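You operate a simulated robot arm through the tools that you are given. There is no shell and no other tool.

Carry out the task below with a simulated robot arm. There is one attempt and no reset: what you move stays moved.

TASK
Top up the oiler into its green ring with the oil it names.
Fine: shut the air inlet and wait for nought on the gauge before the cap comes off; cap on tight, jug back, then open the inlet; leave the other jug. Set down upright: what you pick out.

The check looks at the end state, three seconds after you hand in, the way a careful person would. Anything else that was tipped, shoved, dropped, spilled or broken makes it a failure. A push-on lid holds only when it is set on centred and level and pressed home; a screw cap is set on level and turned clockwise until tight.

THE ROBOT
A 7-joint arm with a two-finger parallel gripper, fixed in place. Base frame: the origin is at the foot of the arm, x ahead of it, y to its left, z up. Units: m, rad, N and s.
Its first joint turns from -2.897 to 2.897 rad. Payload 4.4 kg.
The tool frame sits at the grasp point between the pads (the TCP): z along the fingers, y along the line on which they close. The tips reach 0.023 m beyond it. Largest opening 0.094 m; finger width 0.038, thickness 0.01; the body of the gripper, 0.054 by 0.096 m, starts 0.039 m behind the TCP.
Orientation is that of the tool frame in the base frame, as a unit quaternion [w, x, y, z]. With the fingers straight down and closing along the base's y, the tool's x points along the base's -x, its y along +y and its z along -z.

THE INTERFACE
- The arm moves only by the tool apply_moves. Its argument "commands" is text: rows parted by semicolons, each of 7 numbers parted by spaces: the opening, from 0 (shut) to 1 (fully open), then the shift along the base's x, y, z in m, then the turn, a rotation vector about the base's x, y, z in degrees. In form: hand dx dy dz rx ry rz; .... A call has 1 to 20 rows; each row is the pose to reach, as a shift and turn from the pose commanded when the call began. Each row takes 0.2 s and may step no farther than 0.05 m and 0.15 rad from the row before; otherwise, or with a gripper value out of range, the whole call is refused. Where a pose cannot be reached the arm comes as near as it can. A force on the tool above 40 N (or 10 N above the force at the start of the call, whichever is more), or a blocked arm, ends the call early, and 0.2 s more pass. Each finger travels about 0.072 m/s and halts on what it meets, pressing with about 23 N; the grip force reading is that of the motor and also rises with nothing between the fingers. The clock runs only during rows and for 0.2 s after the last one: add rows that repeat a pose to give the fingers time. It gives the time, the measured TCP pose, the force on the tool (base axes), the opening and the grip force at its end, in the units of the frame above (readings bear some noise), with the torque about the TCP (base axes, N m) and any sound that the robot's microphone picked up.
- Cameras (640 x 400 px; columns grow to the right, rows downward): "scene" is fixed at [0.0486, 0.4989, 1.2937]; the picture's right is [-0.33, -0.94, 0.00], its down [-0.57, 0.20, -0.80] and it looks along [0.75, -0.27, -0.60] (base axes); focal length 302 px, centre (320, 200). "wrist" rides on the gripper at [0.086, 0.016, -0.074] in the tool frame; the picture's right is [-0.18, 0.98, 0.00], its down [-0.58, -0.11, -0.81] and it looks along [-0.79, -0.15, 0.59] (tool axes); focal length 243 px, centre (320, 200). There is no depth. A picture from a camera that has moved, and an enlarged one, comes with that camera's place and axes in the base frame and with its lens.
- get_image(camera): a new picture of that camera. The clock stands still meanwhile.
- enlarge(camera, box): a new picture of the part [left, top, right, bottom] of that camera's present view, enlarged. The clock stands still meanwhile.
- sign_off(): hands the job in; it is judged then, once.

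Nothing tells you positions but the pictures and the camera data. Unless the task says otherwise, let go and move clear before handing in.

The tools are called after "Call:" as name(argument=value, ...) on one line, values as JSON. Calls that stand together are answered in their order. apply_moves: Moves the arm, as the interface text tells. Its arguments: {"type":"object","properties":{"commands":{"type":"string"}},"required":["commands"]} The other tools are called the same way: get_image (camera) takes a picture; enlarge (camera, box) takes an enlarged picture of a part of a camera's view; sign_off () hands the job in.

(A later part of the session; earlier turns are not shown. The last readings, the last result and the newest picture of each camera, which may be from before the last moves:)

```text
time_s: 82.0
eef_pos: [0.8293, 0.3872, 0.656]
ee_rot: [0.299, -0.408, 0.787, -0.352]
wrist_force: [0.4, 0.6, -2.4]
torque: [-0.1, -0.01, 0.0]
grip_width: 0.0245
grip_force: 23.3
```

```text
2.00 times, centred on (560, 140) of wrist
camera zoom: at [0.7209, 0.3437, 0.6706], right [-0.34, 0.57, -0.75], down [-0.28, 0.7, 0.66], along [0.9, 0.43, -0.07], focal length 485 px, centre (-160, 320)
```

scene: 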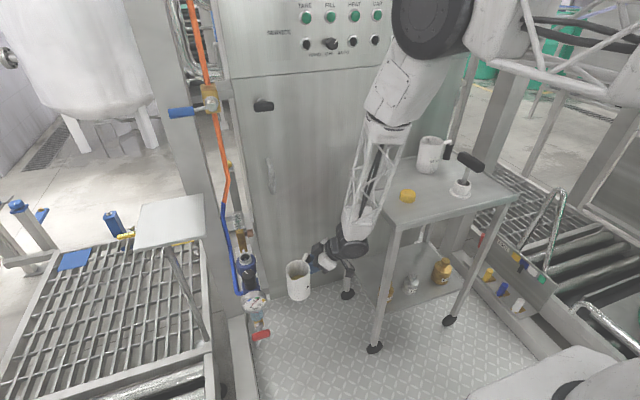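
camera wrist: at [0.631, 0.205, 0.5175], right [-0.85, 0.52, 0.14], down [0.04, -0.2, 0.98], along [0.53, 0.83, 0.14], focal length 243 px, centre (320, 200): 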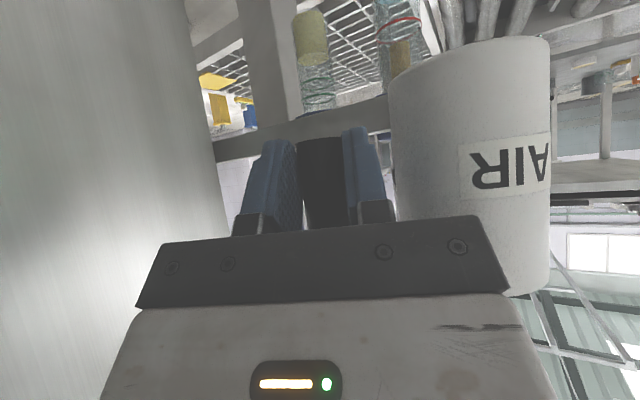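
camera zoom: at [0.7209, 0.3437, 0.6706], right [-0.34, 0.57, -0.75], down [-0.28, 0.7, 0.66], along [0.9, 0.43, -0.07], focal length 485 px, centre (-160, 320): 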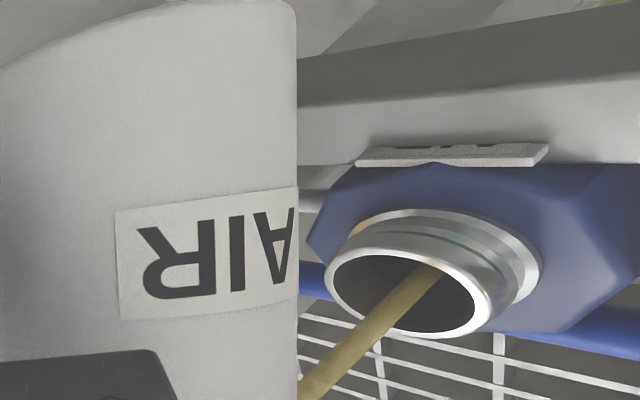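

The stream now drops through the centre of the neck. I'll hold the pour about a second, then tilt back and check the level.

Call:
apply_moves(commands="0 -0.0006 0.0024 0.0001 -1.95 -0.45 0; 0 -0.0006 0.0024 0.0001 -1.95 -0.45 0; 0 -0.0006 0.0024 0.0001 -1.95 -0.45 0; 0 -0.0006 0.0024 0.0001 -1.95 -0.45 0; 0 0.0015 -0.0065 0.0003 5.4 1.2 0; 0 0.0031 -0.0135 -0.001 12.7 2.9 0; 0 0.004 -0.0175 -0.005 20 4.6 0; 0 0.004 -0.0175 -0.005 20 4.6 0")

Call:
enlarge(camera="scene", box=[235, 205, 285, 265])

Call:
enlarge(camera="wrist", box=[480, 0, 640, 200])

```text
time_s: 83.8
eef_pos: [0.8328, 0.3705, 0.65]
ee_rot: [0.334, -0.363, 0.848, -0.192]
wrist_force: [-0.1, 0.5, -1.9]
torque: [-0.12, 0.0, -0.03]
grip_width: 0.0248
grip_force: 23.0
```

```text
6.67 times, centred on (260, 235) of scene
camera zoom: at [0.0486, 0.4989, 1.2937], right [-0.33, -0.94, 0.0], down [-0.57, 0.2, -0.8], along [0.75, -0.27, -0.6], focal length 2010 px, centre (720, -33)
```

zoom: 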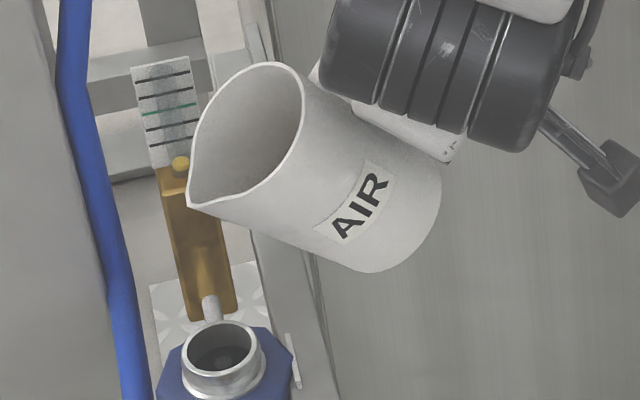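

```text
2.00 times, centred on (560, 100) of wrist
camera zoom: at [0.7252, 0.3229, 0.6574], right [-0.39, 0.79, -0.48], down [-0.22, 0.43, 0.88], along [0.9, 0.44, 0.01], focal length 485 px, centre (-160, 400)
```

zoom: 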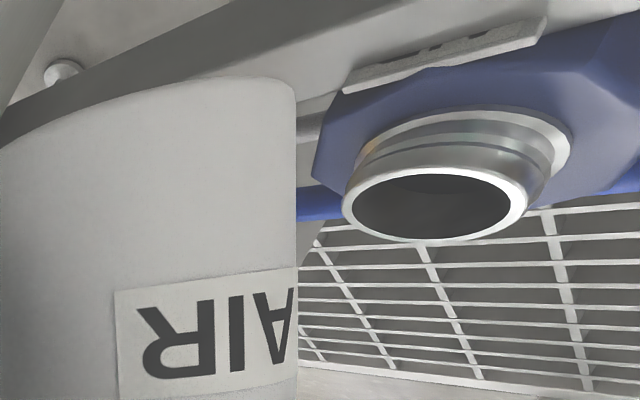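

Call:
apply_moves(commands="0 -0.005 -0.01 0.006 8 1.9 0; 0 -0.011 -0.025 0.01 16 3.7 0; 0 -0.018 -0.04 0.0105 24 5.6 0; 0 -0.026 -0.055 0.0105 32 7.5 0; 0 -0.0307 -0.0606 0.0105 36.5 8.5 0; 0 -0.0307 -0.0606 0.0105 36.5 8.5 0")

Call:
apply_moves(commands="0 -0.022 -0.003 -0.005 0 0 7; 0 -0.044 -0.006 -0.01 0 0 14; 0 -0.066 -0.008 -0.015 0 0 21; 0 -0.088 -0.008 -0.03 0 0 28; 0 -0.108 -0.008 -0.06 0 0 34; 0 -0.108 -0.008 -0.1 0 0 34; 0 -0.108 -0.008 -0.135 0 0 34; 0 -0.108 -0.008 -0.135 0 0 34")

Call:
enlarge(camera="wrist", box=[270, 0, 360, 125])

```text
time_s: 85.2
eef_pos: [0.8031, 0.3102, 0.6594]
ee_rot: [0.369, -0.253, 0.888, 0.11]
wrist_force: [-0.1, 1.1, -2.3]
torque: [-0.15, 0.01, 0.0]
grip_width: 0.0244
grip_force: 23.0
```

```text
time_s: 87.0
eef_pos: [0.694, 0.3036, 0.5245]
ee_rot: [0.32, -0.502, 0.775, 0.212]
wrist_force: [0.2, -0.8, -2.0]
torque: [-0.12, -0.09, -0.03]
grip_width: 0.0246
grip_force: 23.3
```

```text
3.20 times, centred on (315, 62) of wrist
camera zoom: at [0.6308, 0.2049, 0.5175], right [-0.84, 0.52, 0.14], down [0.04, -0.2, 0.98], along [0.53, 0.83, 0.14], focal length 776 px, centre (336, 640)
```

zoom: 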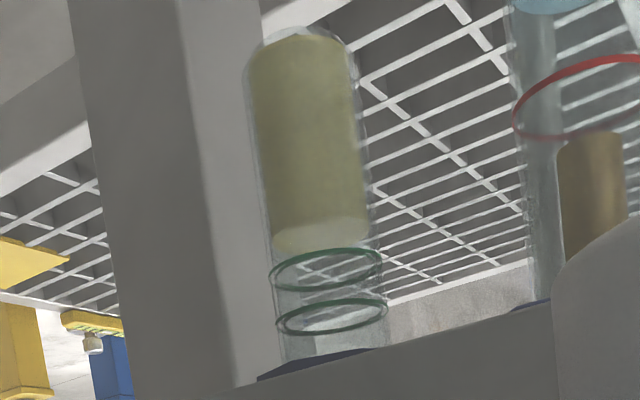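

The level is now just under the lower ring; I need a similar dose again to sit mid-band. Going back for a third pour.

Call:
apply_moves(commands="0 0 0 0.035 0 0 0; 0 0 0 0.075 0 0 0; 0 0.02 0 0.105 0 0 -7; 0 0.042 0.002 0.12 0 0 -14; 0 0.064 0.004 0.125 0 0 -21; 0 0.086 0.006 0.13 0 0 -28; 0 0.108 0.008 0.135 0 0 -34; 0 0.108 0.008 0.135 0 0 -34")

Call:
apply_moves(commands="0 0.007 0.016 -0.004 -7.3 -1.7 0; 0 0.015 0.031 -0.006 -14.6 -3.4 0; 0 0.022 0.044 -0.009 -21.9 -5.1 0; 0 0.0295 0.054 -0.0106 -29.2 -6.8 0; 0 0.0307 0.0607 -0.0106 -36.5 -8.5 0; 0 0.0298 0.0646 -0.0062 -43.8 -10.2 0; 0 0.0282 0.0717 -0.0053 -51.1 -11.9 0; 0 0.0262 0.08 -0.0056 -57.9 -13.5 0")

Call:
enlarge(camera="scene", box=[235, 205, 285, 265])

Call:
enlarge(camera="wrist", box=[480, 40, 640, 240])

```text
time_s: 88.8
eef_pos: [0.8027, 0.3096, 0.6602]
ee_rot: [0.369, -0.252, 0.888, 0.11]
wrist_force: [0.2, -0.2, -2.8]
torque: [-0.16, 0.01, -0.01]
grip_width: 0.0246
grip_force: 22.7
```

```text
time_s: 90.6
eef_pos: [0.828, 0.3917, 0.6547]
ee_rot: [0.297, -0.41, 0.782, -0.363]
wrist_force: [-0.3, -0.1, -1.8]
torque: [-0.11, -0.01, 0.01]
grip_width: 0.0248
grip_force: 23.1
```

```text
6.67 times, centred on (260, 235) of scene
camera zoom: at [0.0486, 0.4989, 1.2937], right [-0.33, -0.94, 0.0], down [-0.57, 0.2, -0.8], along [0.75, -0.27, -0.6], focal length 2010 px, centre (720, -33)
```

zoom: 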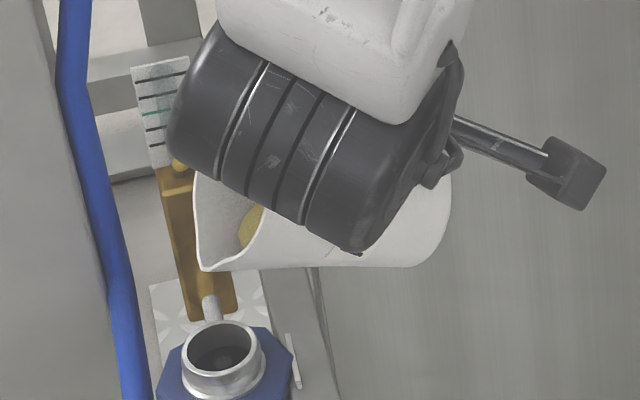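

```text
2.00 times, centred on (560, 140) of wrist
camera zoom: at [0.7206, 0.3469, 0.6708], right [-0.33, 0.55, -0.77], down [-0.28, 0.72, 0.64], along [0.9, 0.43, -0.08], focal length 485 px, centre (-160, 320)
```

zoom: 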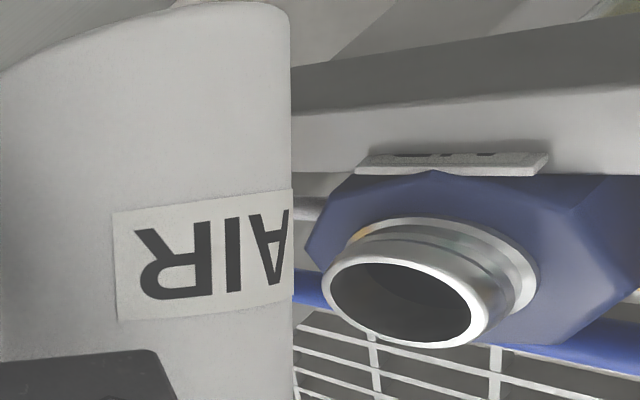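

No flow yet at 59.5°, so the last pour had run to equilibrium. I'll ease to about 62.5°.

Call:
apply_moves(commands="0 -0.0005 0.0021 0 -1.46 -0.34 0; 0 -0.001 0.0044 0.0005 -3 -0.7 0; 0 -0.001 0.0044 0.0005 -3 -0.7 0")

Call:
enlarge(camera="scene", box=[235, 205, 285, 265])

Call:
enlarge(camera="wrist", box=[480, 40, 640, 240])

```text
time_s: 91.4
eef_pos: [0.8264, 0.3949, 0.6547]
ee_rot: [0.291, -0.415, 0.771, -0.385]
wrist_force: [0.2, -0.1, -2.2]
torque: [-0.05, 0.05, -0.01]
grip_width: 0.0247
grip_force: 23.6
```

```text
6.67 times, centred on (260, 235) of scene
camera zoom: at [0.0486, 0.4989, 1.2937], right [-0.33, -0.94, 0.0], down [-0.57, 0.2, -0.8], along [0.75, -0.27, -0.6], focal length 2010 px, centre (720, -33)
```

zoom: 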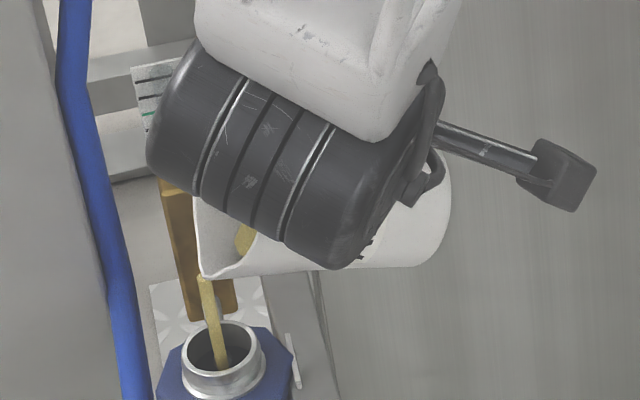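

```text
2.00 times, centred on (560, 140) of wrist
camera zoom: at [0.7194, 0.3517, 0.6721], right [-0.32, 0.51, -0.8], down [-0.29, 0.75, 0.6], along [0.9, 0.42, -0.09], focal length 485 px, centre (-160, 320)
```

zoom: 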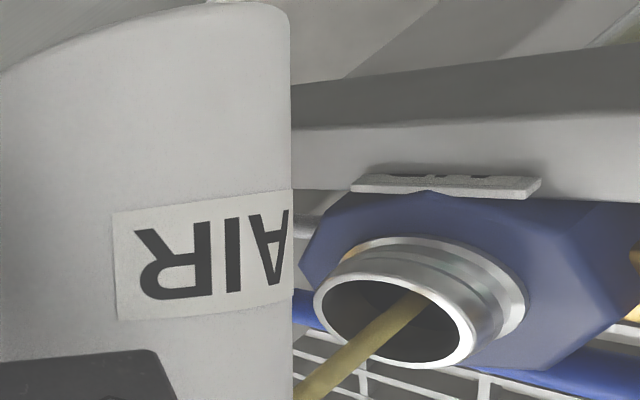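

Flow is centred. Hold briefly, then tilt back.

Call:
apply_moves(commands="0 0 0 0 0 0 0; 0 0 0 0 0 0 0; 0 0 0 0 0 0 0; 0 0 0 0 0 0 0; 0 0.0021 -0.0085 -0.0003 7.3 1.7 0; 0 0.0037 -0.0155 -0.0015 14.6 3.4 0; 0 0.0046 -0.0198 -0.005 21.9 5.1 0; 0 0.0046 -0.0198 -0.005 21.9 5.1 0")

Call:
enlarge(camera="scene", box=[235, 205, 285, 265])

```text
time_s: 93.2
eef_pos: [0.8311, 0.3746, 0.6493]
ee_rot: [0.331, -0.37, 0.842, -0.212]
wrist_force: [-0.3, -0.2, -2.2]
torque: [-0.13, -0.01, -0.02]
grip_width: 0.0247
grip_force: 23.2
```

```text
6.67 times, centred on (260, 235) of scene
camera zoom: at [0.0486, 0.4989, 1.2937], right [-0.33, -0.94, 0.0], down [-0.57, 0.2, -0.8], along [0.75, -0.27, -0.6], focal length 2010 px, centre (720, -33)
```

zoom: 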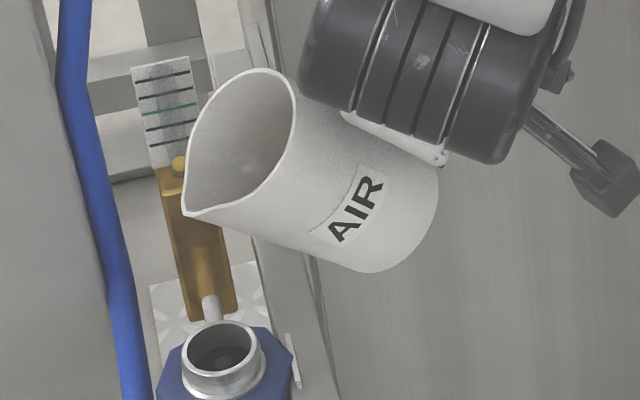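

Call:
apply_moves(commands="0 -0.005 -0.012 0.005 8 1.9 0; 0 -0.01 -0.026 0.009 16 3.7 0; 0 -0.017 -0.04 0.0101 24 5.6 0; 0 -0.025 -0.055 0.0101 32 7.5 0; 0 -0.0298 -0.0646 0.0101 39 9.1 0; 0 -0.0298 -0.0646 0.0101 39 9.1 0")

Call:
apply_moves(commands="0 -0.022 -0.003 -0.005 0 0 7; 0 -0.044 -0.006 -0.01 0 0 14; 0 -0.066 -0.008 -0.015 0 0 21; 0 -0.088 -0.008 -0.03 0 0 28; 0 -0.108 -0.008 -0.06 0 0 34; 0 -0.108 -0.008 -0.1 0 0 34; 0 -0.108 -0.008 -0.135 0 0 34; 0 -0.108 -0.008 -0.135 0 0 34")

Call:
enlarge(camera="wrist", box=[270, 0, 360, 125])

Call:
enlarge(camera="wrist", box=[295, 60, 335, 115])

```text
time_s: 94.6
eef_pos: [0.8011, 0.3086, 0.6605]
ee_rot: [0.369, -0.253, 0.888, 0.109]
wrist_force: [0.3, 0.1, -2.3]
torque: [-0.11, -0.03, 0.0]
grip_width: 0.0245
grip_force: 23.5
```

```text
time_s: 96.4
eef_pos: [0.693, 0.301, 0.525]
ee_rot: [0.32, -0.502, 0.774, 0.214]
wrist_force: [0.4, 0.5, -2.7]
torque: [-0.12, -0.07, -0.03]
grip_width: 0.0245
grip_force: 22.8
```

```text
3.20 times, centred on (315, 62) of wrist
camera zoom: at [0.631, 0.2034, 0.5173], right [-0.84, 0.52, 0.14], down [0.04, -0.2, 0.98], along [0.53, 0.83, 0.14], focal length 776 px, centre (336, 640)
```

zoom: 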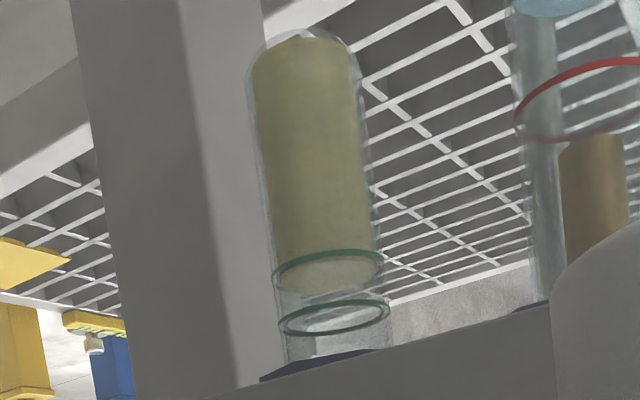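

```text
7.27 times, centred on (315, 88) of wrist
camera zoom: at [0.631, 0.2034, 0.5173], right [-0.84, 0.52, 0.14], down [0.04, -0.2, 0.98], along [0.53, 0.83, 0.14], focal length 1764 px, centre (356, 1018)
```

zoom: 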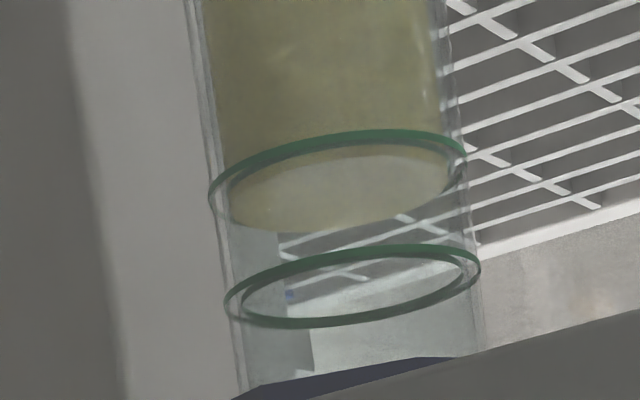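

The oil is now just above the lower ring. I'd like it nearer mid-band, so one more small top-up.

Call:
apply_moves(commands="0 0 0 0.035 0 0 0; 0 0 0 0.075 0 0 0; 0 0.02 0 0.105 0 0 -7; 0 0.042 0.002 0.12 0 0 -14; 0 0.064 0.004 0.125 0 0 -21; 0 0.086 0.006 0.13 0 0 -28; 0 0.108 0.008 0.135 0 0 -34; 0 0.108 0.008 0.135 0 0 -34")

Call:
apply_moves(commands="0 0.007 0.016 -0.004 -7.3 -1.7 0; 0 0.015 0.031 -0.006 -14.6 -3.4 0; 0 0.022 0.044 -0.009 -21.9 -5.1 0; 0 0.0295 0.054 -0.0106 -29.2 -6.8 0; 0 0.0307 0.0607 -0.0106 -36.5 -8.5 0; 0 0.0298 0.0646 -0.0062 -43.8 -10.2 0; 0 0.0282 0.0717 -0.0053 -51.1 -11.9 0; 0 0.0262 0.08 -0.0056 -57.9 -13.5 0; 0 0.0252 0.0844 -0.0051 -60.9 -14.2 0")

Call:
enlarge(camera="scene", box=[235, 205, 285, 265])

Call:
enlarge(camera="wrist", box=[480, 40, 640, 240])

```text
time_s: 98.2
eef_pos: [0.8023, 0.3105, 0.6609]
ee_rot: [0.369, -0.252, 0.888, 0.109]
wrist_force: [-0.4, 0.2, -3.5]
torque: [-0.12, 0.0, 0.0]
grip_width: 0.0246
grip_force: 22.9
```

```text
time_s: 100.2
eef_pos: [0.8275, 0.3948, 0.6547]
ee_rot: [0.291, -0.416, 0.77, -0.386]
wrist_force: [0.5, 1.0, -1.2]
torque: [-0.11, 0.05, 0.03]
grip_width: 0.0247
grip_force: 22.8
```

```text
6.67 times, centred on (260, 235) of scene
camera zoom: at [0.0486, 0.4989, 1.2937], right [-0.33, -0.94, 0.0], down [-0.57, 0.2, -0.8], along [0.75, -0.27, -0.6], focal length 2010 px, centre (720, -33)
```

zoom: 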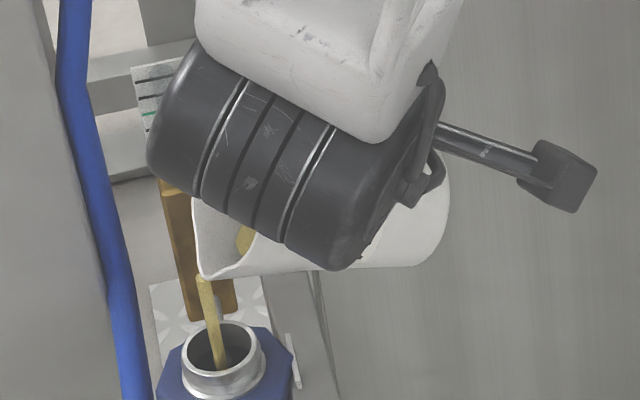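

```text
2.00 times, centred on (560, 140) of wrist
camera zoom: at [0.7192, 0.3515, 0.6716], right [-0.32, 0.51, -0.8], down [-0.29, 0.75, 0.6], along [0.9, 0.42, -0.09], focal length 485 px, centre (-160, 320)
```

zoom: 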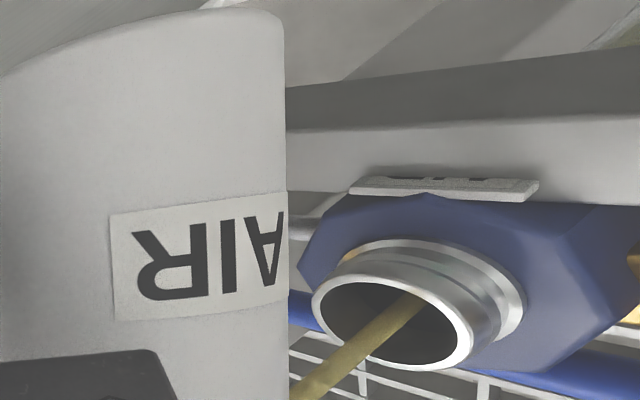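

Flow resumed right away. At the observed rate, tilting back now gives about the amount needed.

Call:
apply_moves(commands="0 0.0021 -0.0085 -0.0003 7.3 1.7 0; 0 0.0037 -0.0155 -0.0015 14.6 3.4 0; 0 0.0046 -0.0198 -0.005 21.9 5.1 0; 0 0.0046 -0.0198 -0.005 21.9 5.1 0")

Call:
apply_moves(commands="0 -0.005 -0.012 0.005 8 1.9 0; 0 -0.01 -0.026 0.009 16 3.7 0; 0 -0.017 -0.04 0.0101 24 5.6 0; 0 -0.025 -0.055 0.0101 32 7.5 0; 0 -0.0298 -0.0646 0.0101 39 9.1 0; 0 -0.0298 -0.0646 0.0101 39 9.1 0")

Call:
apply_moves(commands="0 -0.022 -0.003 -0.005 0 0 7; 0 -0.044 -0.006 -0.01 0 0 14; 0 -0.066 -0.008 -0.015 0 0 21; 0 -0.088 -0.008 -0.03 0 0 28; 0 -0.108 -0.008 -0.06 0 0 34; 0 -0.108 -0.008 -0.1 0 0 34; 0 -0.108 -0.008 -0.135 0 0 34; 0 -0.108 -0.008 -0.135 0 0 34")

Call:
enlarge(camera="wrist", box=[270, 0, 360, 125])

Call:
enlarge(camera="wrist", box=[295, 60, 335, 115])

Call:
enlarge(camera="scene", box=[215, 220, 335, 340])

```text
time_s: 101.2
eef_pos: [0.832, 0.3752, 0.6496]
ee_rot: [0.331, -0.37, 0.842, -0.211]
wrist_force: [0.1, -0.1, -2.2]
torque: [-0.13, 0.02, 0.01]
grip_width: 0.0246
grip_force: 23.1
```

```text
time_s: 102.6
eef_pos: [0.8023, 0.309, 0.659]
ee_rot: [0.368, -0.253, 0.888, 0.109]
wrist_force: [0.5, -0.1, -2.5]
torque: [-0.14, 0.02, 0.02]
grip_width: 0.0245
grip_force: 22.7
```

```text
time_s: 104.4
eef_pos: [0.6934, 0.3005, 0.5271]
ee_rot: [0.32, -0.502, 0.775, 0.212]
wrist_force: [0.3, 0.4, -2.5]
torque: [-0.11, -0.09, 0.01]
grip_width: 0.0245
grip_force: 24.2
```

```text
3.20 times, centred on (315, 62) of wrist
camera zoom: at [0.6311, 0.2037, 0.5188], right [-0.84, 0.52, 0.14], down [0.04, -0.2, 0.98], along [0.53, 0.83, 0.14], focal length 776 px, centre (336, 640)
```

zoom: 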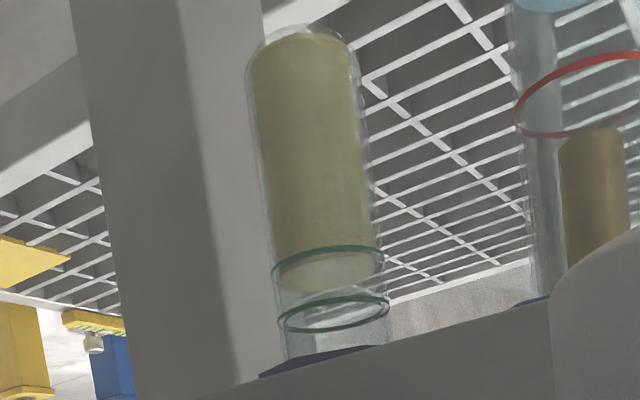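

```text
7.27 times, centred on (315, 88) of wrist
camera zoom: at [0.6311, 0.2037, 0.5188], right [-0.84, 0.52, 0.14], down [0.04, -0.2, 0.98], along [0.53, 0.83, 0.14], focal length 1764 px, centre (356, 1018)
```

zoom: 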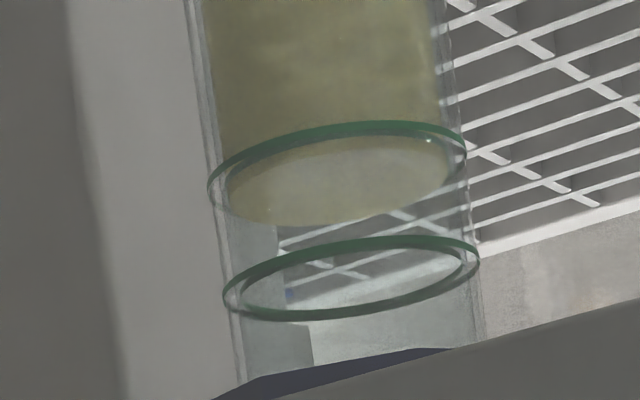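

```text
3.33 times, centred on (275, 280) of scene
camera zoom: at [0.0486, 0.4989, 1.2937], right [-0.33, -0.94, 0.0], down [-0.57, 0.2, -0.8], along [0.75, -0.27, -0.6], focal length 1005 px, centre (470, -67)
```

zoom: 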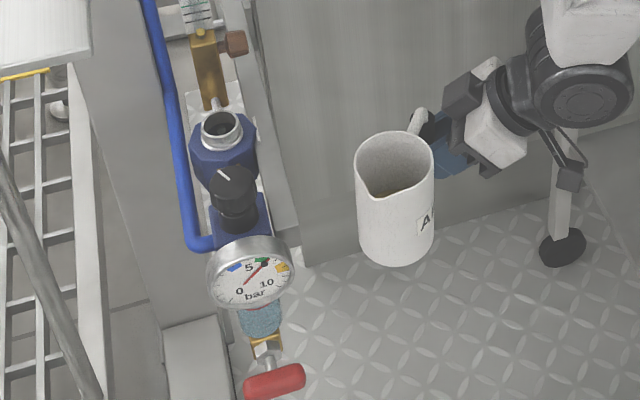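

The level is about 20–25% into the band; a little more would be safer. One more gentle pour at a slightly steeper angle.

Call:
apply_moves(commands="0 0 0 0.035 0 0 0; 0 0 0 0.075 0 0 0; 0 0.02 0 0.105 0 0 -7; 0 0.042 0.002 0.12 0 0 -14; 0 0.064 0.004 0.125 0 0 -21; 0 0.086 0.006 0.13 0 0 -28; 0 0.108 0.008 0.135 0 0 -34; 0 0.108 0.008 0.135 0 0 -34")

Call:
apply_moves(commands="0 0.007 0.016 -0.004 -7.3 -1.7 0; 0 0.015 0.031 -0.006 -14.6 -3.4 0; 0 0.022 0.044 -0.009 -21.9 -5.1 0; 0 0.0295 0.054 -0.0106 -29.2 -6.8 0; 0 0.0307 0.0607 -0.0106 -36.5 -8.5 0; 0 0.0298 0.0646 -0.0062 -43.8 -10.2 0; 0 0.0282 0.0717 -0.0053 -51.1 -11.9 0; 0 0.0262 0.08 -0.0056 -57.9 -13.5 0; 0 0.025 0.0854 -0.0046 -61.9 -14.4 0; 0 0.025 0.0854 -0.0046 -61.9 -14.4 0")

Call:
enlarge(camera="scene", box=[235, 205, 285, 265])

Call:
enlarge(camera="wrist", box=[480, 40, 640, 240])

```text
time_s: 106.2
eef_pos: [0.8019, 0.3097, 0.6596]
ee_rot: [0.368, -0.253, 0.888, 0.11]
wrist_force: [0.6, 0.6, -2.4]
torque: [-0.12, 0.01, -0.02]
grip_width: 0.0245
grip_force: 22.7
```

```text
time_s: 108.4
eef_pos: [0.8255, 0.3956, 0.6544]
ee_rot: [0.289, -0.417, 0.767, -0.392]
wrist_force: [0.2, 0.5, -1.5]
torque: [-0.06, 0.01, -0.01]
grip_width: 0.0244
grip_force: 22.6
```

```text
6.67 times, centred on (260, 235) of scene
camera zoom: at [0.0486, 0.4989, 1.2937], right [-0.33, -0.94, 0.0], down [-0.57, 0.2, -0.8], along [0.75, -0.27, -0.6], focal length 2010 px, centre (720, -33)
```

zoom: 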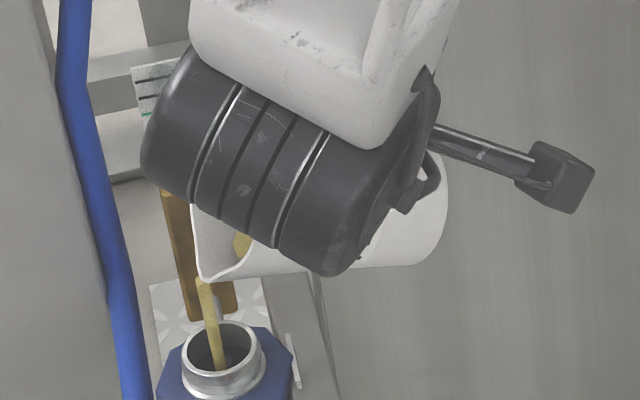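

```text
2.00 times, centred on (560, 140) of wrist
camera zoom: at [0.7179, 0.3529, 0.6725], right [-0.32, 0.5, -0.81], down [-0.29, 0.76, 0.58], along [0.9, 0.42, -0.09], focal length 485 px, centre (-160, 320)
```

zoom: 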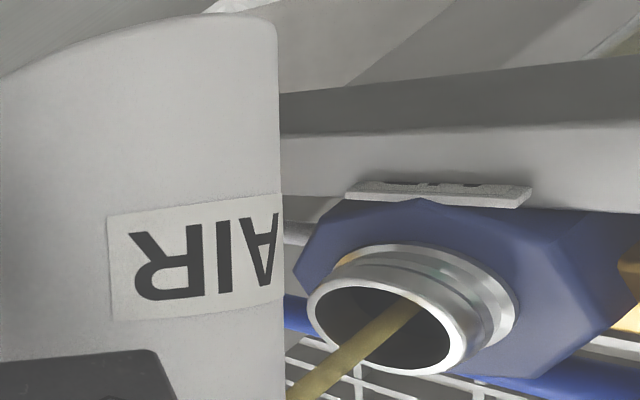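

Call:
apply_moves(commands="0 0 0 0 0 0 0; 0 0 0 0 0 0 0; 0 0.0021 -0.0085 -0.0003 7.3 1.7 0; 0 0.0037 -0.0155 -0.0015 14.6 3.4 0; 0 0.0048 -0.0208 -0.0055 22.9 5.3 0; 0 0.0048 -0.0208 -0.0055 22.9 5.3 0")

Call:
apply_moves(commands="0 -0.005 -0.012 0.005 8 1.9 0; 0 -0.01 -0.026 0.009 16 3.7 0; 0 -0.017 -0.04 0.0101 24 5.6 0; 0 -0.025 -0.055 0.0101 32 7.5 0; 0 -0.0298 -0.0646 0.0101 39 9.1 0; 0 -0.0298 -0.0646 0.0101 39 9.1 0")

Call:
apply_moves(commands="0 -0.022 -0.003 -0.005 0 0 7; 0 -0.044 -0.006 -0.01 0 0 14; 0 -0.066 -0.008 -0.015 0 0 21; 0 -0.088 -0.008 -0.03 0 0 28; 0 -0.108 -0.008 -0.06 0 0 34; 0 -0.108 -0.008 -0.1 0 0 34; 0 -0.108 -0.008 -0.135 0 0 34; 0 -0.108 -0.008 -0.135 0 0 34")

Call:
get_image(camera="wrist")

Call:
enlarge(camera="wrist", box=[295, 60, 335, 115])

Call:
enlarge(camera="scene", box=[215, 220, 335, 340])

```text
time_s: 109.8
eef_pos: [0.8318, 0.3746, 0.6505]
ee_rot: [0.33, -0.37, 0.842, -0.212]
wrist_force: [0.3, -0.1, -3.3]
torque: [-0.09, -0.03, -0.02]
grip_width: 0.0245
grip_force: 23.4
```

```text
time_s: 111.2
eef_pos: [0.8023, 0.3086, 0.6611]
ee_rot: [0.369, -0.253, 0.888, 0.11]
wrist_force: [0.1, 0.8, -1.6]
torque: [-0.09, -0.01, -0.03]
grip_width: 0.0245
grip_force: 22.9
```

```text
time_s: 113.0
eef_pos: [0.6924, 0.3008, 0.5247]
ee_rot: [0.319, -0.502, 0.775, 0.213]
wrist_force: [0.6, -0.6, -1.5]
torque: [-0.11, -0.05, -0.04]
grip_width: 0.0243
grip_force: 22.8
```

```text
taken
camera wrist: at [0.6301, 0.2036, 0.5176], right [-0.84, 0.52, 0.14], down [0.04, -0.2, 0.98], along [0.53, 0.83, 0.14], focal length 243 px, centre (320, 200)
```

wrist: 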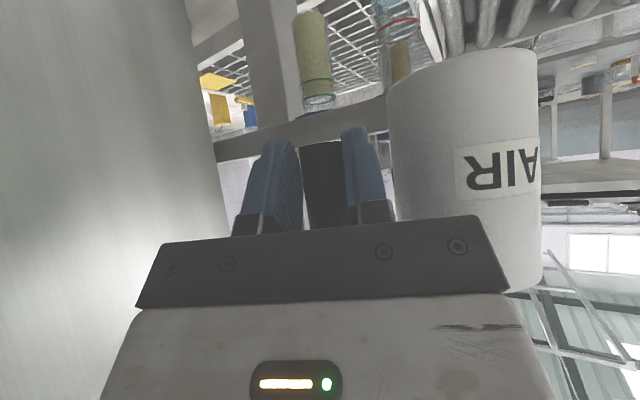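

```text
7.27 times, centred on (315, 88) of wrist
camera zoom: at [0.6301, 0.2036, 0.5176], right [-0.84, 0.52, 0.14], down [0.04, -0.2, 0.98], along [0.53, 0.83, 0.14], focal length 1764 px, centre (356, 1018)
```

zoom: 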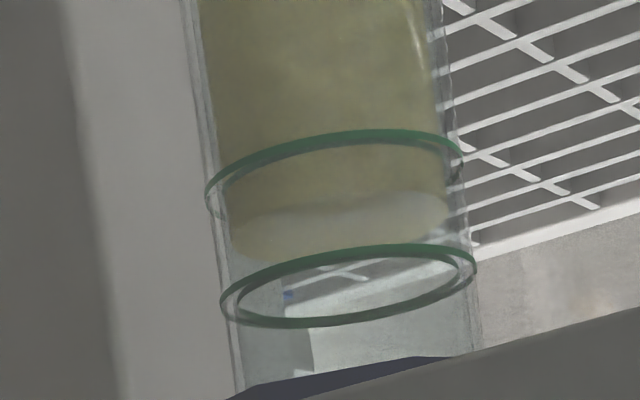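

```text
3.33 times, centred on (275, 280) of scene
camera zoom: at [0.0486, 0.4989, 1.2937], right [-0.33, -0.94, 0.0], down [-0.57, 0.2, -0.8], along [0.75, -0.27, -0.6], focal length 1005 px, centre (470, -67)
```

zoom: 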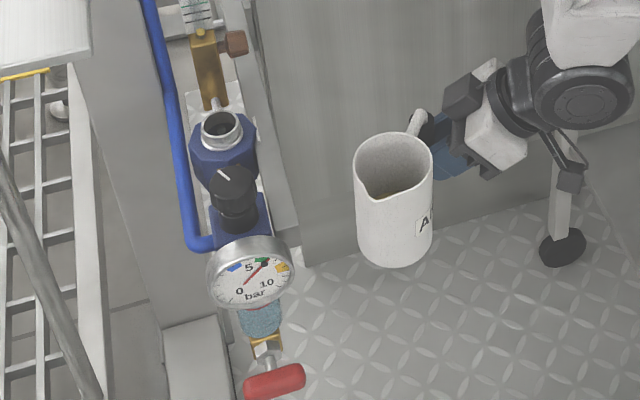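

The oil is at mid-band (≈50%) and the neck is clean. Now the jug goes back to its place on the trolley, retracing the path.

Call:
apply_moves(commands="0 0 0 0.035 0 0 0; 0 0 0 0.075 0 0 0; 0 0.02 0 0.105 0 0 -7; 0 0.042 0.002 0.12 0 0 -14; 0 0.064 0.004 0.125 0 0 -21; 0 0.086 0.006 0.13 0 0 -28; 0 0.108 0.008 0.135 0 0 -34; 0 0.108 0.008 0.135 0 0 -34")

Call:
apply_moves(commands="0 0 -0.03 0.035 0 0 -3; 0 -0.003 -0.064 0.07 0 0 -6; 0 -0.007 -0.098 0.105 0 0 -9; 0 -0.012 -0.132 0.14 0 0 -12; 0 -0.017 -0.168 0.17 0 0 -15; 0 -0.022 -0.208 0.19 0 0 -18; 0 -0.027 -0.25 0.195 0 0 -20; 0 -0.031 -0.29 0.195 0 0 -20; 0 -0.035 -0.33 0.195 0 0 -20; 0 -0.038 -0.36 0.195 0 0 -20; 0 -0.038 -0.36 0.195 0 0 -20")

Call:
get_image(camera="wrist")

Call:
enlarge(camera="scene", box=[340, 90, 520, 230])

```text
time_s: 114.8
eef_pos: [0.8033, 0.3117, 0.6572]
ee_rot: [0.368, -0.252, 0.888, 0.109]
wrist_force: [0.8, 0.0, -2.3]
torque: [-0.12, 0.0, 0.01]
grip_width: 0.0244
grip_force: 22.2
```

```text
time_s: 117.2
eef_pos: [0.7638, -0.0522, 0.8534]
ee_rot: [0.382, -0.094, 0.918, 0.043]
wrist_force: [0.1, -0.2, -2.8]
torque: [-0.13, 0.05, 0.0]
grip_width: 0.0242
grip_force: 22.8
```

```text
taken
camera wrist: at [0.6469, -0.0597, 0.847], right [-0.08, 0.99, 0.14], down [-0.13, -0.15, 0.98], along [0.99, 0.06, 0.14], focal length 243 px, centre (320, 200)
```

wrist: 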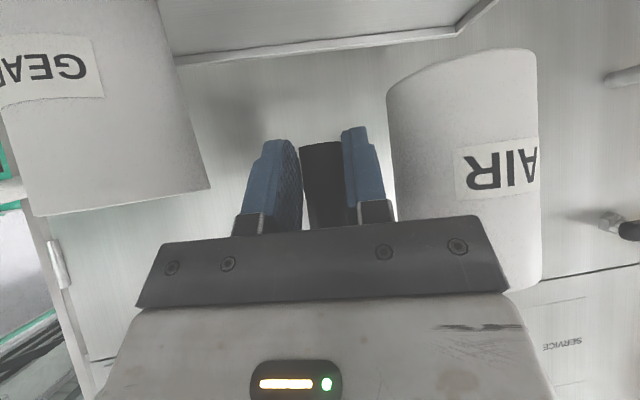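

```text
2.86 times, centred on (430, 160) of scene
camera zoom: at [0.0486, 0.4989, 1.2937], right [-0.33, -0.94, 0.0], down [-0.57, 0.2, -0.8], along [0.75, -0.27, -0.6], focal length 861 px, centre (6, 314)
```

zoom: 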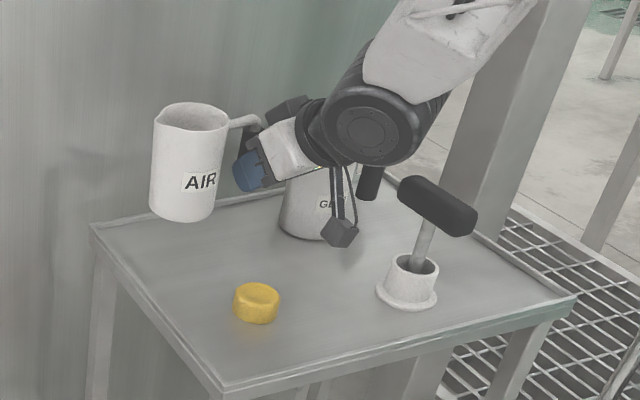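

The jug is back above its place; it has yawed a few degrees in the grip, so I'll shift 8 mm toward the robot to put it where it stood. Lowering carefully.

Call:
apply_moves(commands="0 -0.008 0.001 -0.02 0 0 0; 0 -0.008 0.001 -0.038 0 0 0; 0 -0.008 0.001 -0.05 0 0 0; 0 -0.008 0.001 -0.05 0 0 0")

Call:
get_image(camera="wrist")

Call:
enlarge(camera="scene", box=[340, 90, 520, 230])

Call:
enlarge(camera="scene", box=[360, 135, 420, 195])

```text
time_s: 118.2
eef_pos: [0.7553, -0.0487, 0.8052]
ee_rot: [0.382, -0.095, 0.918, 0.044]
wrist_force: [-0.2, -0.6, -2.8]
torque: [-0.09, 0.06, 0.04]
grip_width: 0.0244
grip_force: 23.1
```

```text
taken
camera wrist: at [0.6389, -0.0565, 0.7978], right [-0.08, 0.99, 0.14], down [-0.13, -0.15, 0.98], along [0.99, 0.06, 0.14], focal length 243 px, centre (320, 200)
```

wrist: 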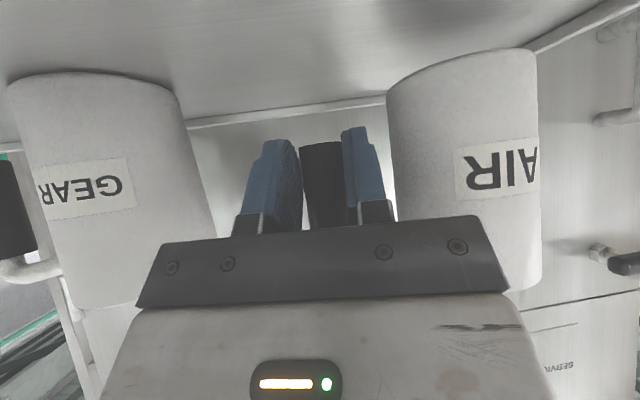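

```text
2.86 times, centred on (430, 160) of scene
camera zoom: at [0.0486, 0.4989, 1.2937], right [-0.33, -0.94, 0.0], down [-0.57, 0.2, -0.8], along [0.75, -0.27, -0.6], focal length 861 px, centre (6, 314)
```

zoom: 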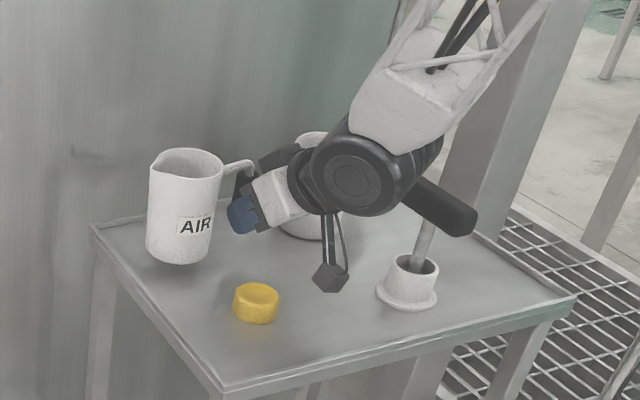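

```text
6.67 times, centred on (390, 165) of scene
camera zoom: at [0.0486, 0.4989, 1.2937], right [-0.33, -0.94, 0.0], down [-0.57, 0.2, -0.8], along [0.75, -0.27, -0.6], focal length 2010 px, centre (-147, 433)
```

zoom: 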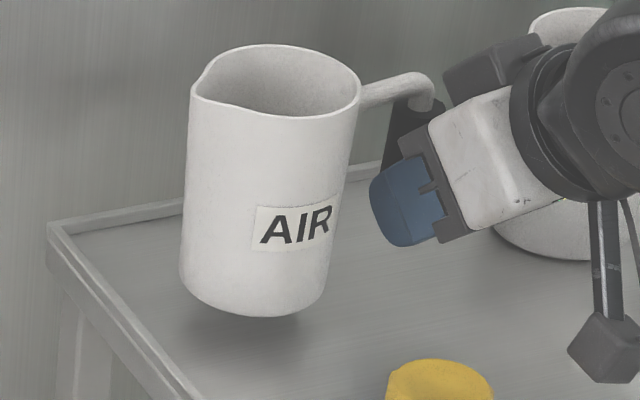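

Call:
enlarge(camera="scene", box=[430, 120, 520, 200])

```text
5.00 times, centred on (475, 160) of scene
camera zoom: at [0.0486, 0.4989, 1.2937], right [-0.33, -0.94, 0.0], down [-0.57, 0.2, -0.8], along [0.75, -0.27, -0.6], focal length 1507 px, centre (-455, 400)
```

zoom: 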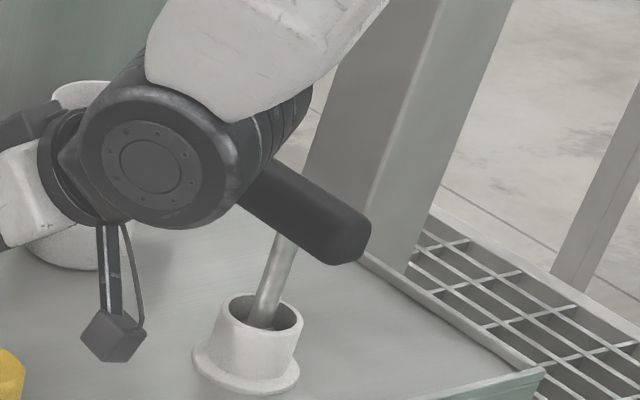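

The wrist comes close to the T-tool's handle on the way down. I'll place the jug about 1.5 cm off its old spot, away from the T-tool, and lower in fine steps.

Call:
apply_moves(commands="0 -0.006 0.008 0 0 0 0; 0 -0.01 0.014 0 0 0 0; 0 -0.01 0.014 -0.004 0 0 0; 0 -0.01 0.014 -0.007 0 0 0; 0 -0.01 0.014 -0.007 0 0 0")

Call:
enlarge(camera="scene", box=[430, 120, 520, 200])

Call:
enlarge(camera="scene", box=[360, 135, 450, 205])

```text
time_s: 119.4
eef_pos: [0.7448, -0.0359, 0.7983]
ee_rot: [0.382, -0.096, 0.918, 0.044]
wrist_force: [-1.3, -0.5, -2.0]
torque: [-0.11, 0.06, 0.02]
grip_width: 0.0243
grip_force: 22.7
```

```text
5.00 times, centred on (475, 160) of scene
camera zoom: at [0.0486, 0.4989, 1.2937], right [-0.33, -0.94, 0.0], down [-0.57, 0.2, -0.8], along [0.75, -0.27, -0.6], focal length 1507 px, centre (-455, 400)
```

zoom: 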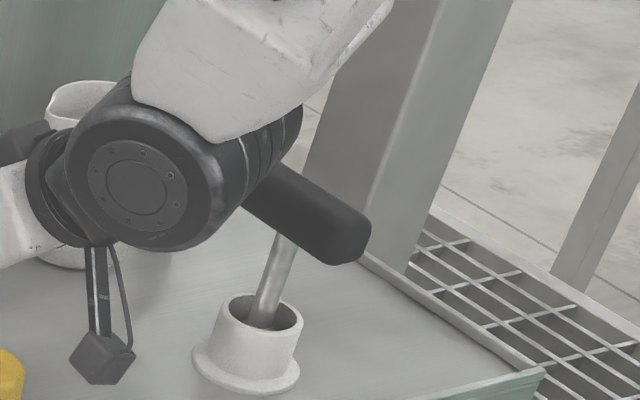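

```text
5.71 times, centred on (405, 170) of scene
camera zoom: at [0.0486, 0.4989, 1.2937], right [-0.33, -0.94, 0.0], down [-0.57, 0.2, -0.8], along [0.75, -0.27, -0.6], focal length 1723 px, centre (-166, 371)
```

zoom: 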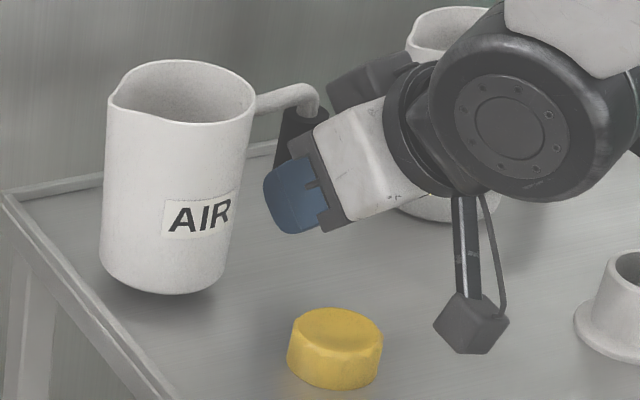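

T-tool unmoved, camera clear of the cap. Lowering the last centimetre.

Call:
apply_moves(commands="0 0 0 -0.003 0 0 0; 0 0 0 -0.005 0 0 0; 0 0 0 -0.007 0 0 0; 0 0 0 -0.0085 0 0 0")

Call:
enlarge(camera="scene", box=[360, 135, 450, 205])

```text
time_s: 120.4
eef_pos: [0.7449, -0.0353, 0.7905]
ee_rot: [0.381, -0.095, 0.919, 0.044]
wrist_force: [0.2, 1.4, -1.9]
torque: [-0.13, 0.06, -0.01]
grip_width: 0.0243
grip_force: 22.7
```

```text
5.71 times, centred on (405, 170) of scene
camera zoom: at [0.0486, 0.4989, 1.2937], right [-0.33, -0.94, 0.0], down [-0.57, 0.2, -0.8], along [0.75, -0.27, -0.6], focal length 1723 px, centre (-166, 371)
```

zoom: 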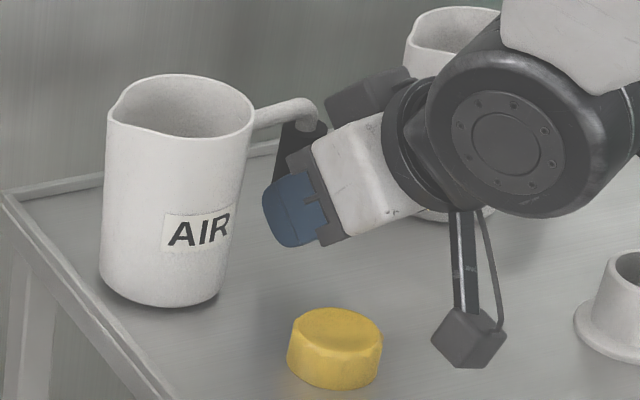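

Call:
apply_moves(commands="0 0 0 -0.002 0 0 0; 0 0 0 -0.004 0 0 0")

Call:
enlarge(camera="scene", box=[365, 150, 415, 195])

```text
time_s: 121.0
eef_pos: [0.7462, -0.0358, 0.787]
ee_rot: [0.382, -0.096, 0.918, 0.045]
wrist_force: [0.3, -4.5, 6.5]
torque: [0.24, 0.05, -0.05]
grip_width: 0.0244
grip_force: 22.9
```

```text
8.89 times, centred on (390, 172) of scene
camera zoom: at [0.0486, 0.4989, 1.2937], right [-0.33, -0.94, 0.0], down [-0.57, 0.2, -0.8], along [0.75, -0.27, -0.6], focal length 2680 px, centre (-302, 444)
```

zoom: 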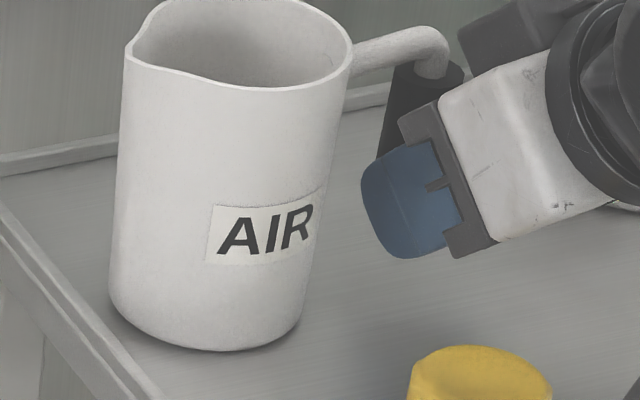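

The jug is on the trolley (contact felt). Releasing with just enough opening.

Call:
apply_moves(commands="0.32 0 0 0 0 0 0; 0.4 0 0 0 0 0 0; 0.43 0 0 0 0 0 0; 0.43 0 0 0 0 0 0")

Call:
get_image(camera="wrist")

Call:
enlarge(camera="scene", box=[365, 150, 415, 195])

```text
time_s: 122.0
eef_pos: [0.7442, -0.0354, 0.7857]
ee_rot: [0.382, -0.095, 0.918, 0.044]
wrist_force: [-0.7, -0.3, -0.3]
torque: [0.03, 0.02, 0.0]
grip_width: 0.0405
grip_force: 0.1
```

```text
taken
camera wrist: at [0.6284, -0.0433, 0.7787], right [-0.08, 0.99, 0.14], down [-0.13, -0.15, 0.98], along [0.99, 0.06, 0.14], focal length 243 px, centre (320, 200)
```

wrist: 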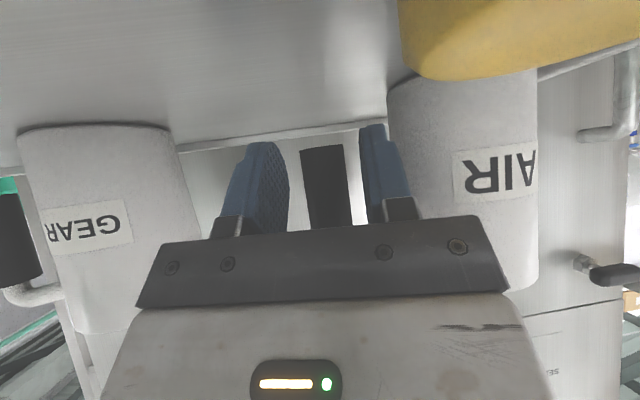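

```text
8.89 times, centred on (390, 172) of scene
camera zoom: at [0.0486, 0.4989, 1.2937], right [-0.33, -0.94, 0.0], down [-0.57, 0.2, -0.8], along [0.75, -0.27, -0.6], focal length 2680 px, centre (-302, 444)
```

zoom: 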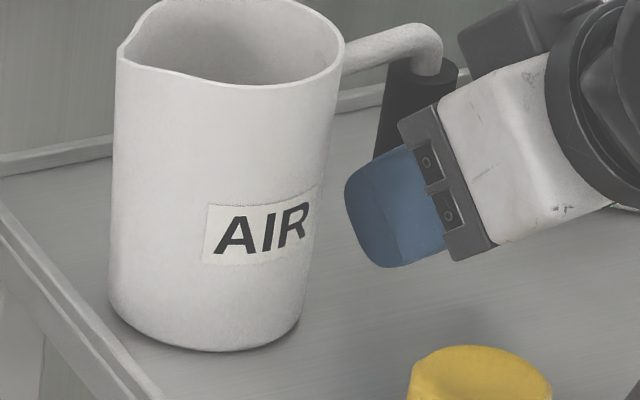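

Jug stands level. Retracting along the finger axis, then up.

Call:
apply_moves(commands="0.43 -0.0138 -0.003 0.0141 0 0 0; 0.43 -0.0276 -0.006 0.0283 0 0 0; 0.43 -0.0414 -0.0088 0.0424 0 0 0; 0.43 -0.05 -0.008 0.07 0 0 0; 0.43 -0.05 -0.005 0.11 0 0 0; 0.43 -0.05 0 0.14 0 0 0; 0.43 -0.05 0 0.14 0 0 0")

Call:
get_image(camera="wrist")

Call:
enlarge(camera="scene", box=[340, 110, 520, 230])

```text
time_s: 123.6
eef_pos: [0.6939, -0.0348, 0.9257]
ee_rot: [0.382, -0.095, 0.918, 0.044]
wrist_force: [-0.1, -0.1, -0.2]
torque: [0.01, -0.01, -0.01]
grip_width: 0.0402
grip_force: 0.2
```

```text
taken
camera wrist: at [0.5782, -0.0433, 0.9188], right [-0.08, 0.99, 0.14], down [-0.13, -0.15, 0.98], along [0.99, 0.06, 0.14], focal length 243 px, centre (320, 200)
```

wrist: 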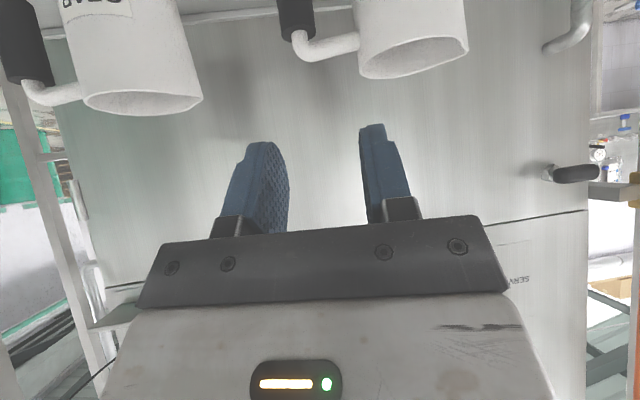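

```text
3.33 times, centred on (430, 170) of scene
camera zoom: at [0.0486, 0.4989, 1.2937], right [-0.33, -0.94, 0.0], down [-0.57, 0.2, -0.8], along [0.75, -0.27, -0.6], focal length 1005 px, centre (-47, 300)
```

zoom: 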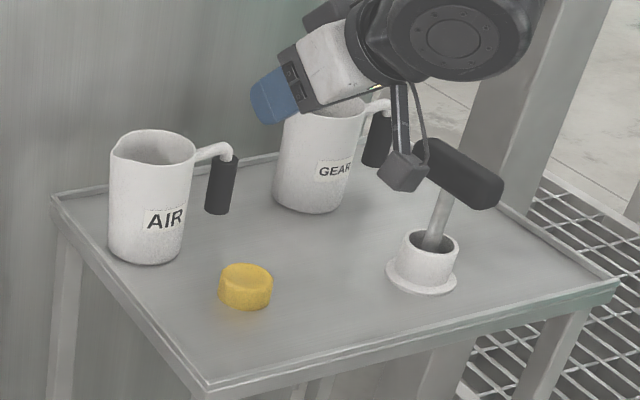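

Everything on the trolley stands as it should. Now I'll stand the tool upright and hover over the cap.

Call:
apply_moves(commands="0.6 -0.01 0.006 0.02 -0.79 7.47 -1.9; 0.7 -0.015 0.012 0.03 -1.57 14.95 -3.79; 0.75 -0.02 0.018 0.03 -2.36 22.42 -5.69; 0.75 -0.025 0.024 0.02 -3.14 29.9 -7.58; 0.75 -0.03 0.03 0.01 -3.93 37.37 -9.48; 0.75 -0.033 0.034 -0.01 -4.71 44.84 -11.37; 0.75 -0.033 0.034 -0.03 -4.71 44.84 -11.37; 0.75 -0.033 0.034 -0.03 -4.71 44.84 -11.37")

Call:
get_image(camera="wrist")

Call:
enlarge(camera="wrist", box=[260, 0, 380, 120])

```text
time_s: 125.4
eef_pos: [0.6528, 0.0449, 0.8472]
ee_rot: [0.086, -0.007, 0.995, 0.05]
wrist_force: [0.8, -0.1, 0.9]
torque: [-0.02, 0.03, -0.03]
grip_width: 0.0707
grip_force: 0.1
out of reach, approached as far as the arm can: row 2, 3, 4, 5, 6, 7, 8
```

```text
taken
camera wrist: at [0.5522, 0.0528, 0.9089], right [0.16, 0.98, 0.13], down [0.44, -0.19, 0.88], along [0.89, -0.08, -0.46], focal length 243 px, centre (320, 200)
```

wrist: 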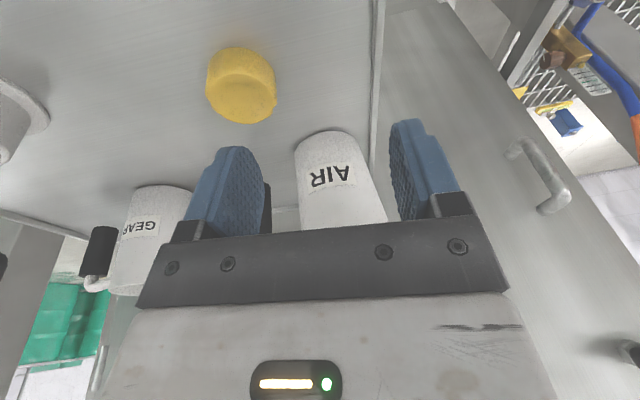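

```text
3.33 times, centred on (320, 60) of wrist
camera zoom: at [0.5522, 0.0528, 0.9089], right [0.16, 0.98, 0.13], down [0.44, -0.19, 0.88], along [0.89, -0.08, -0.46], focal length 809 px, centre (320, 667)
```

zoom: 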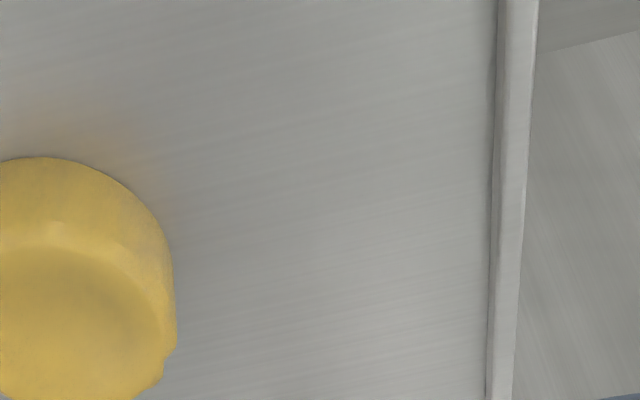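

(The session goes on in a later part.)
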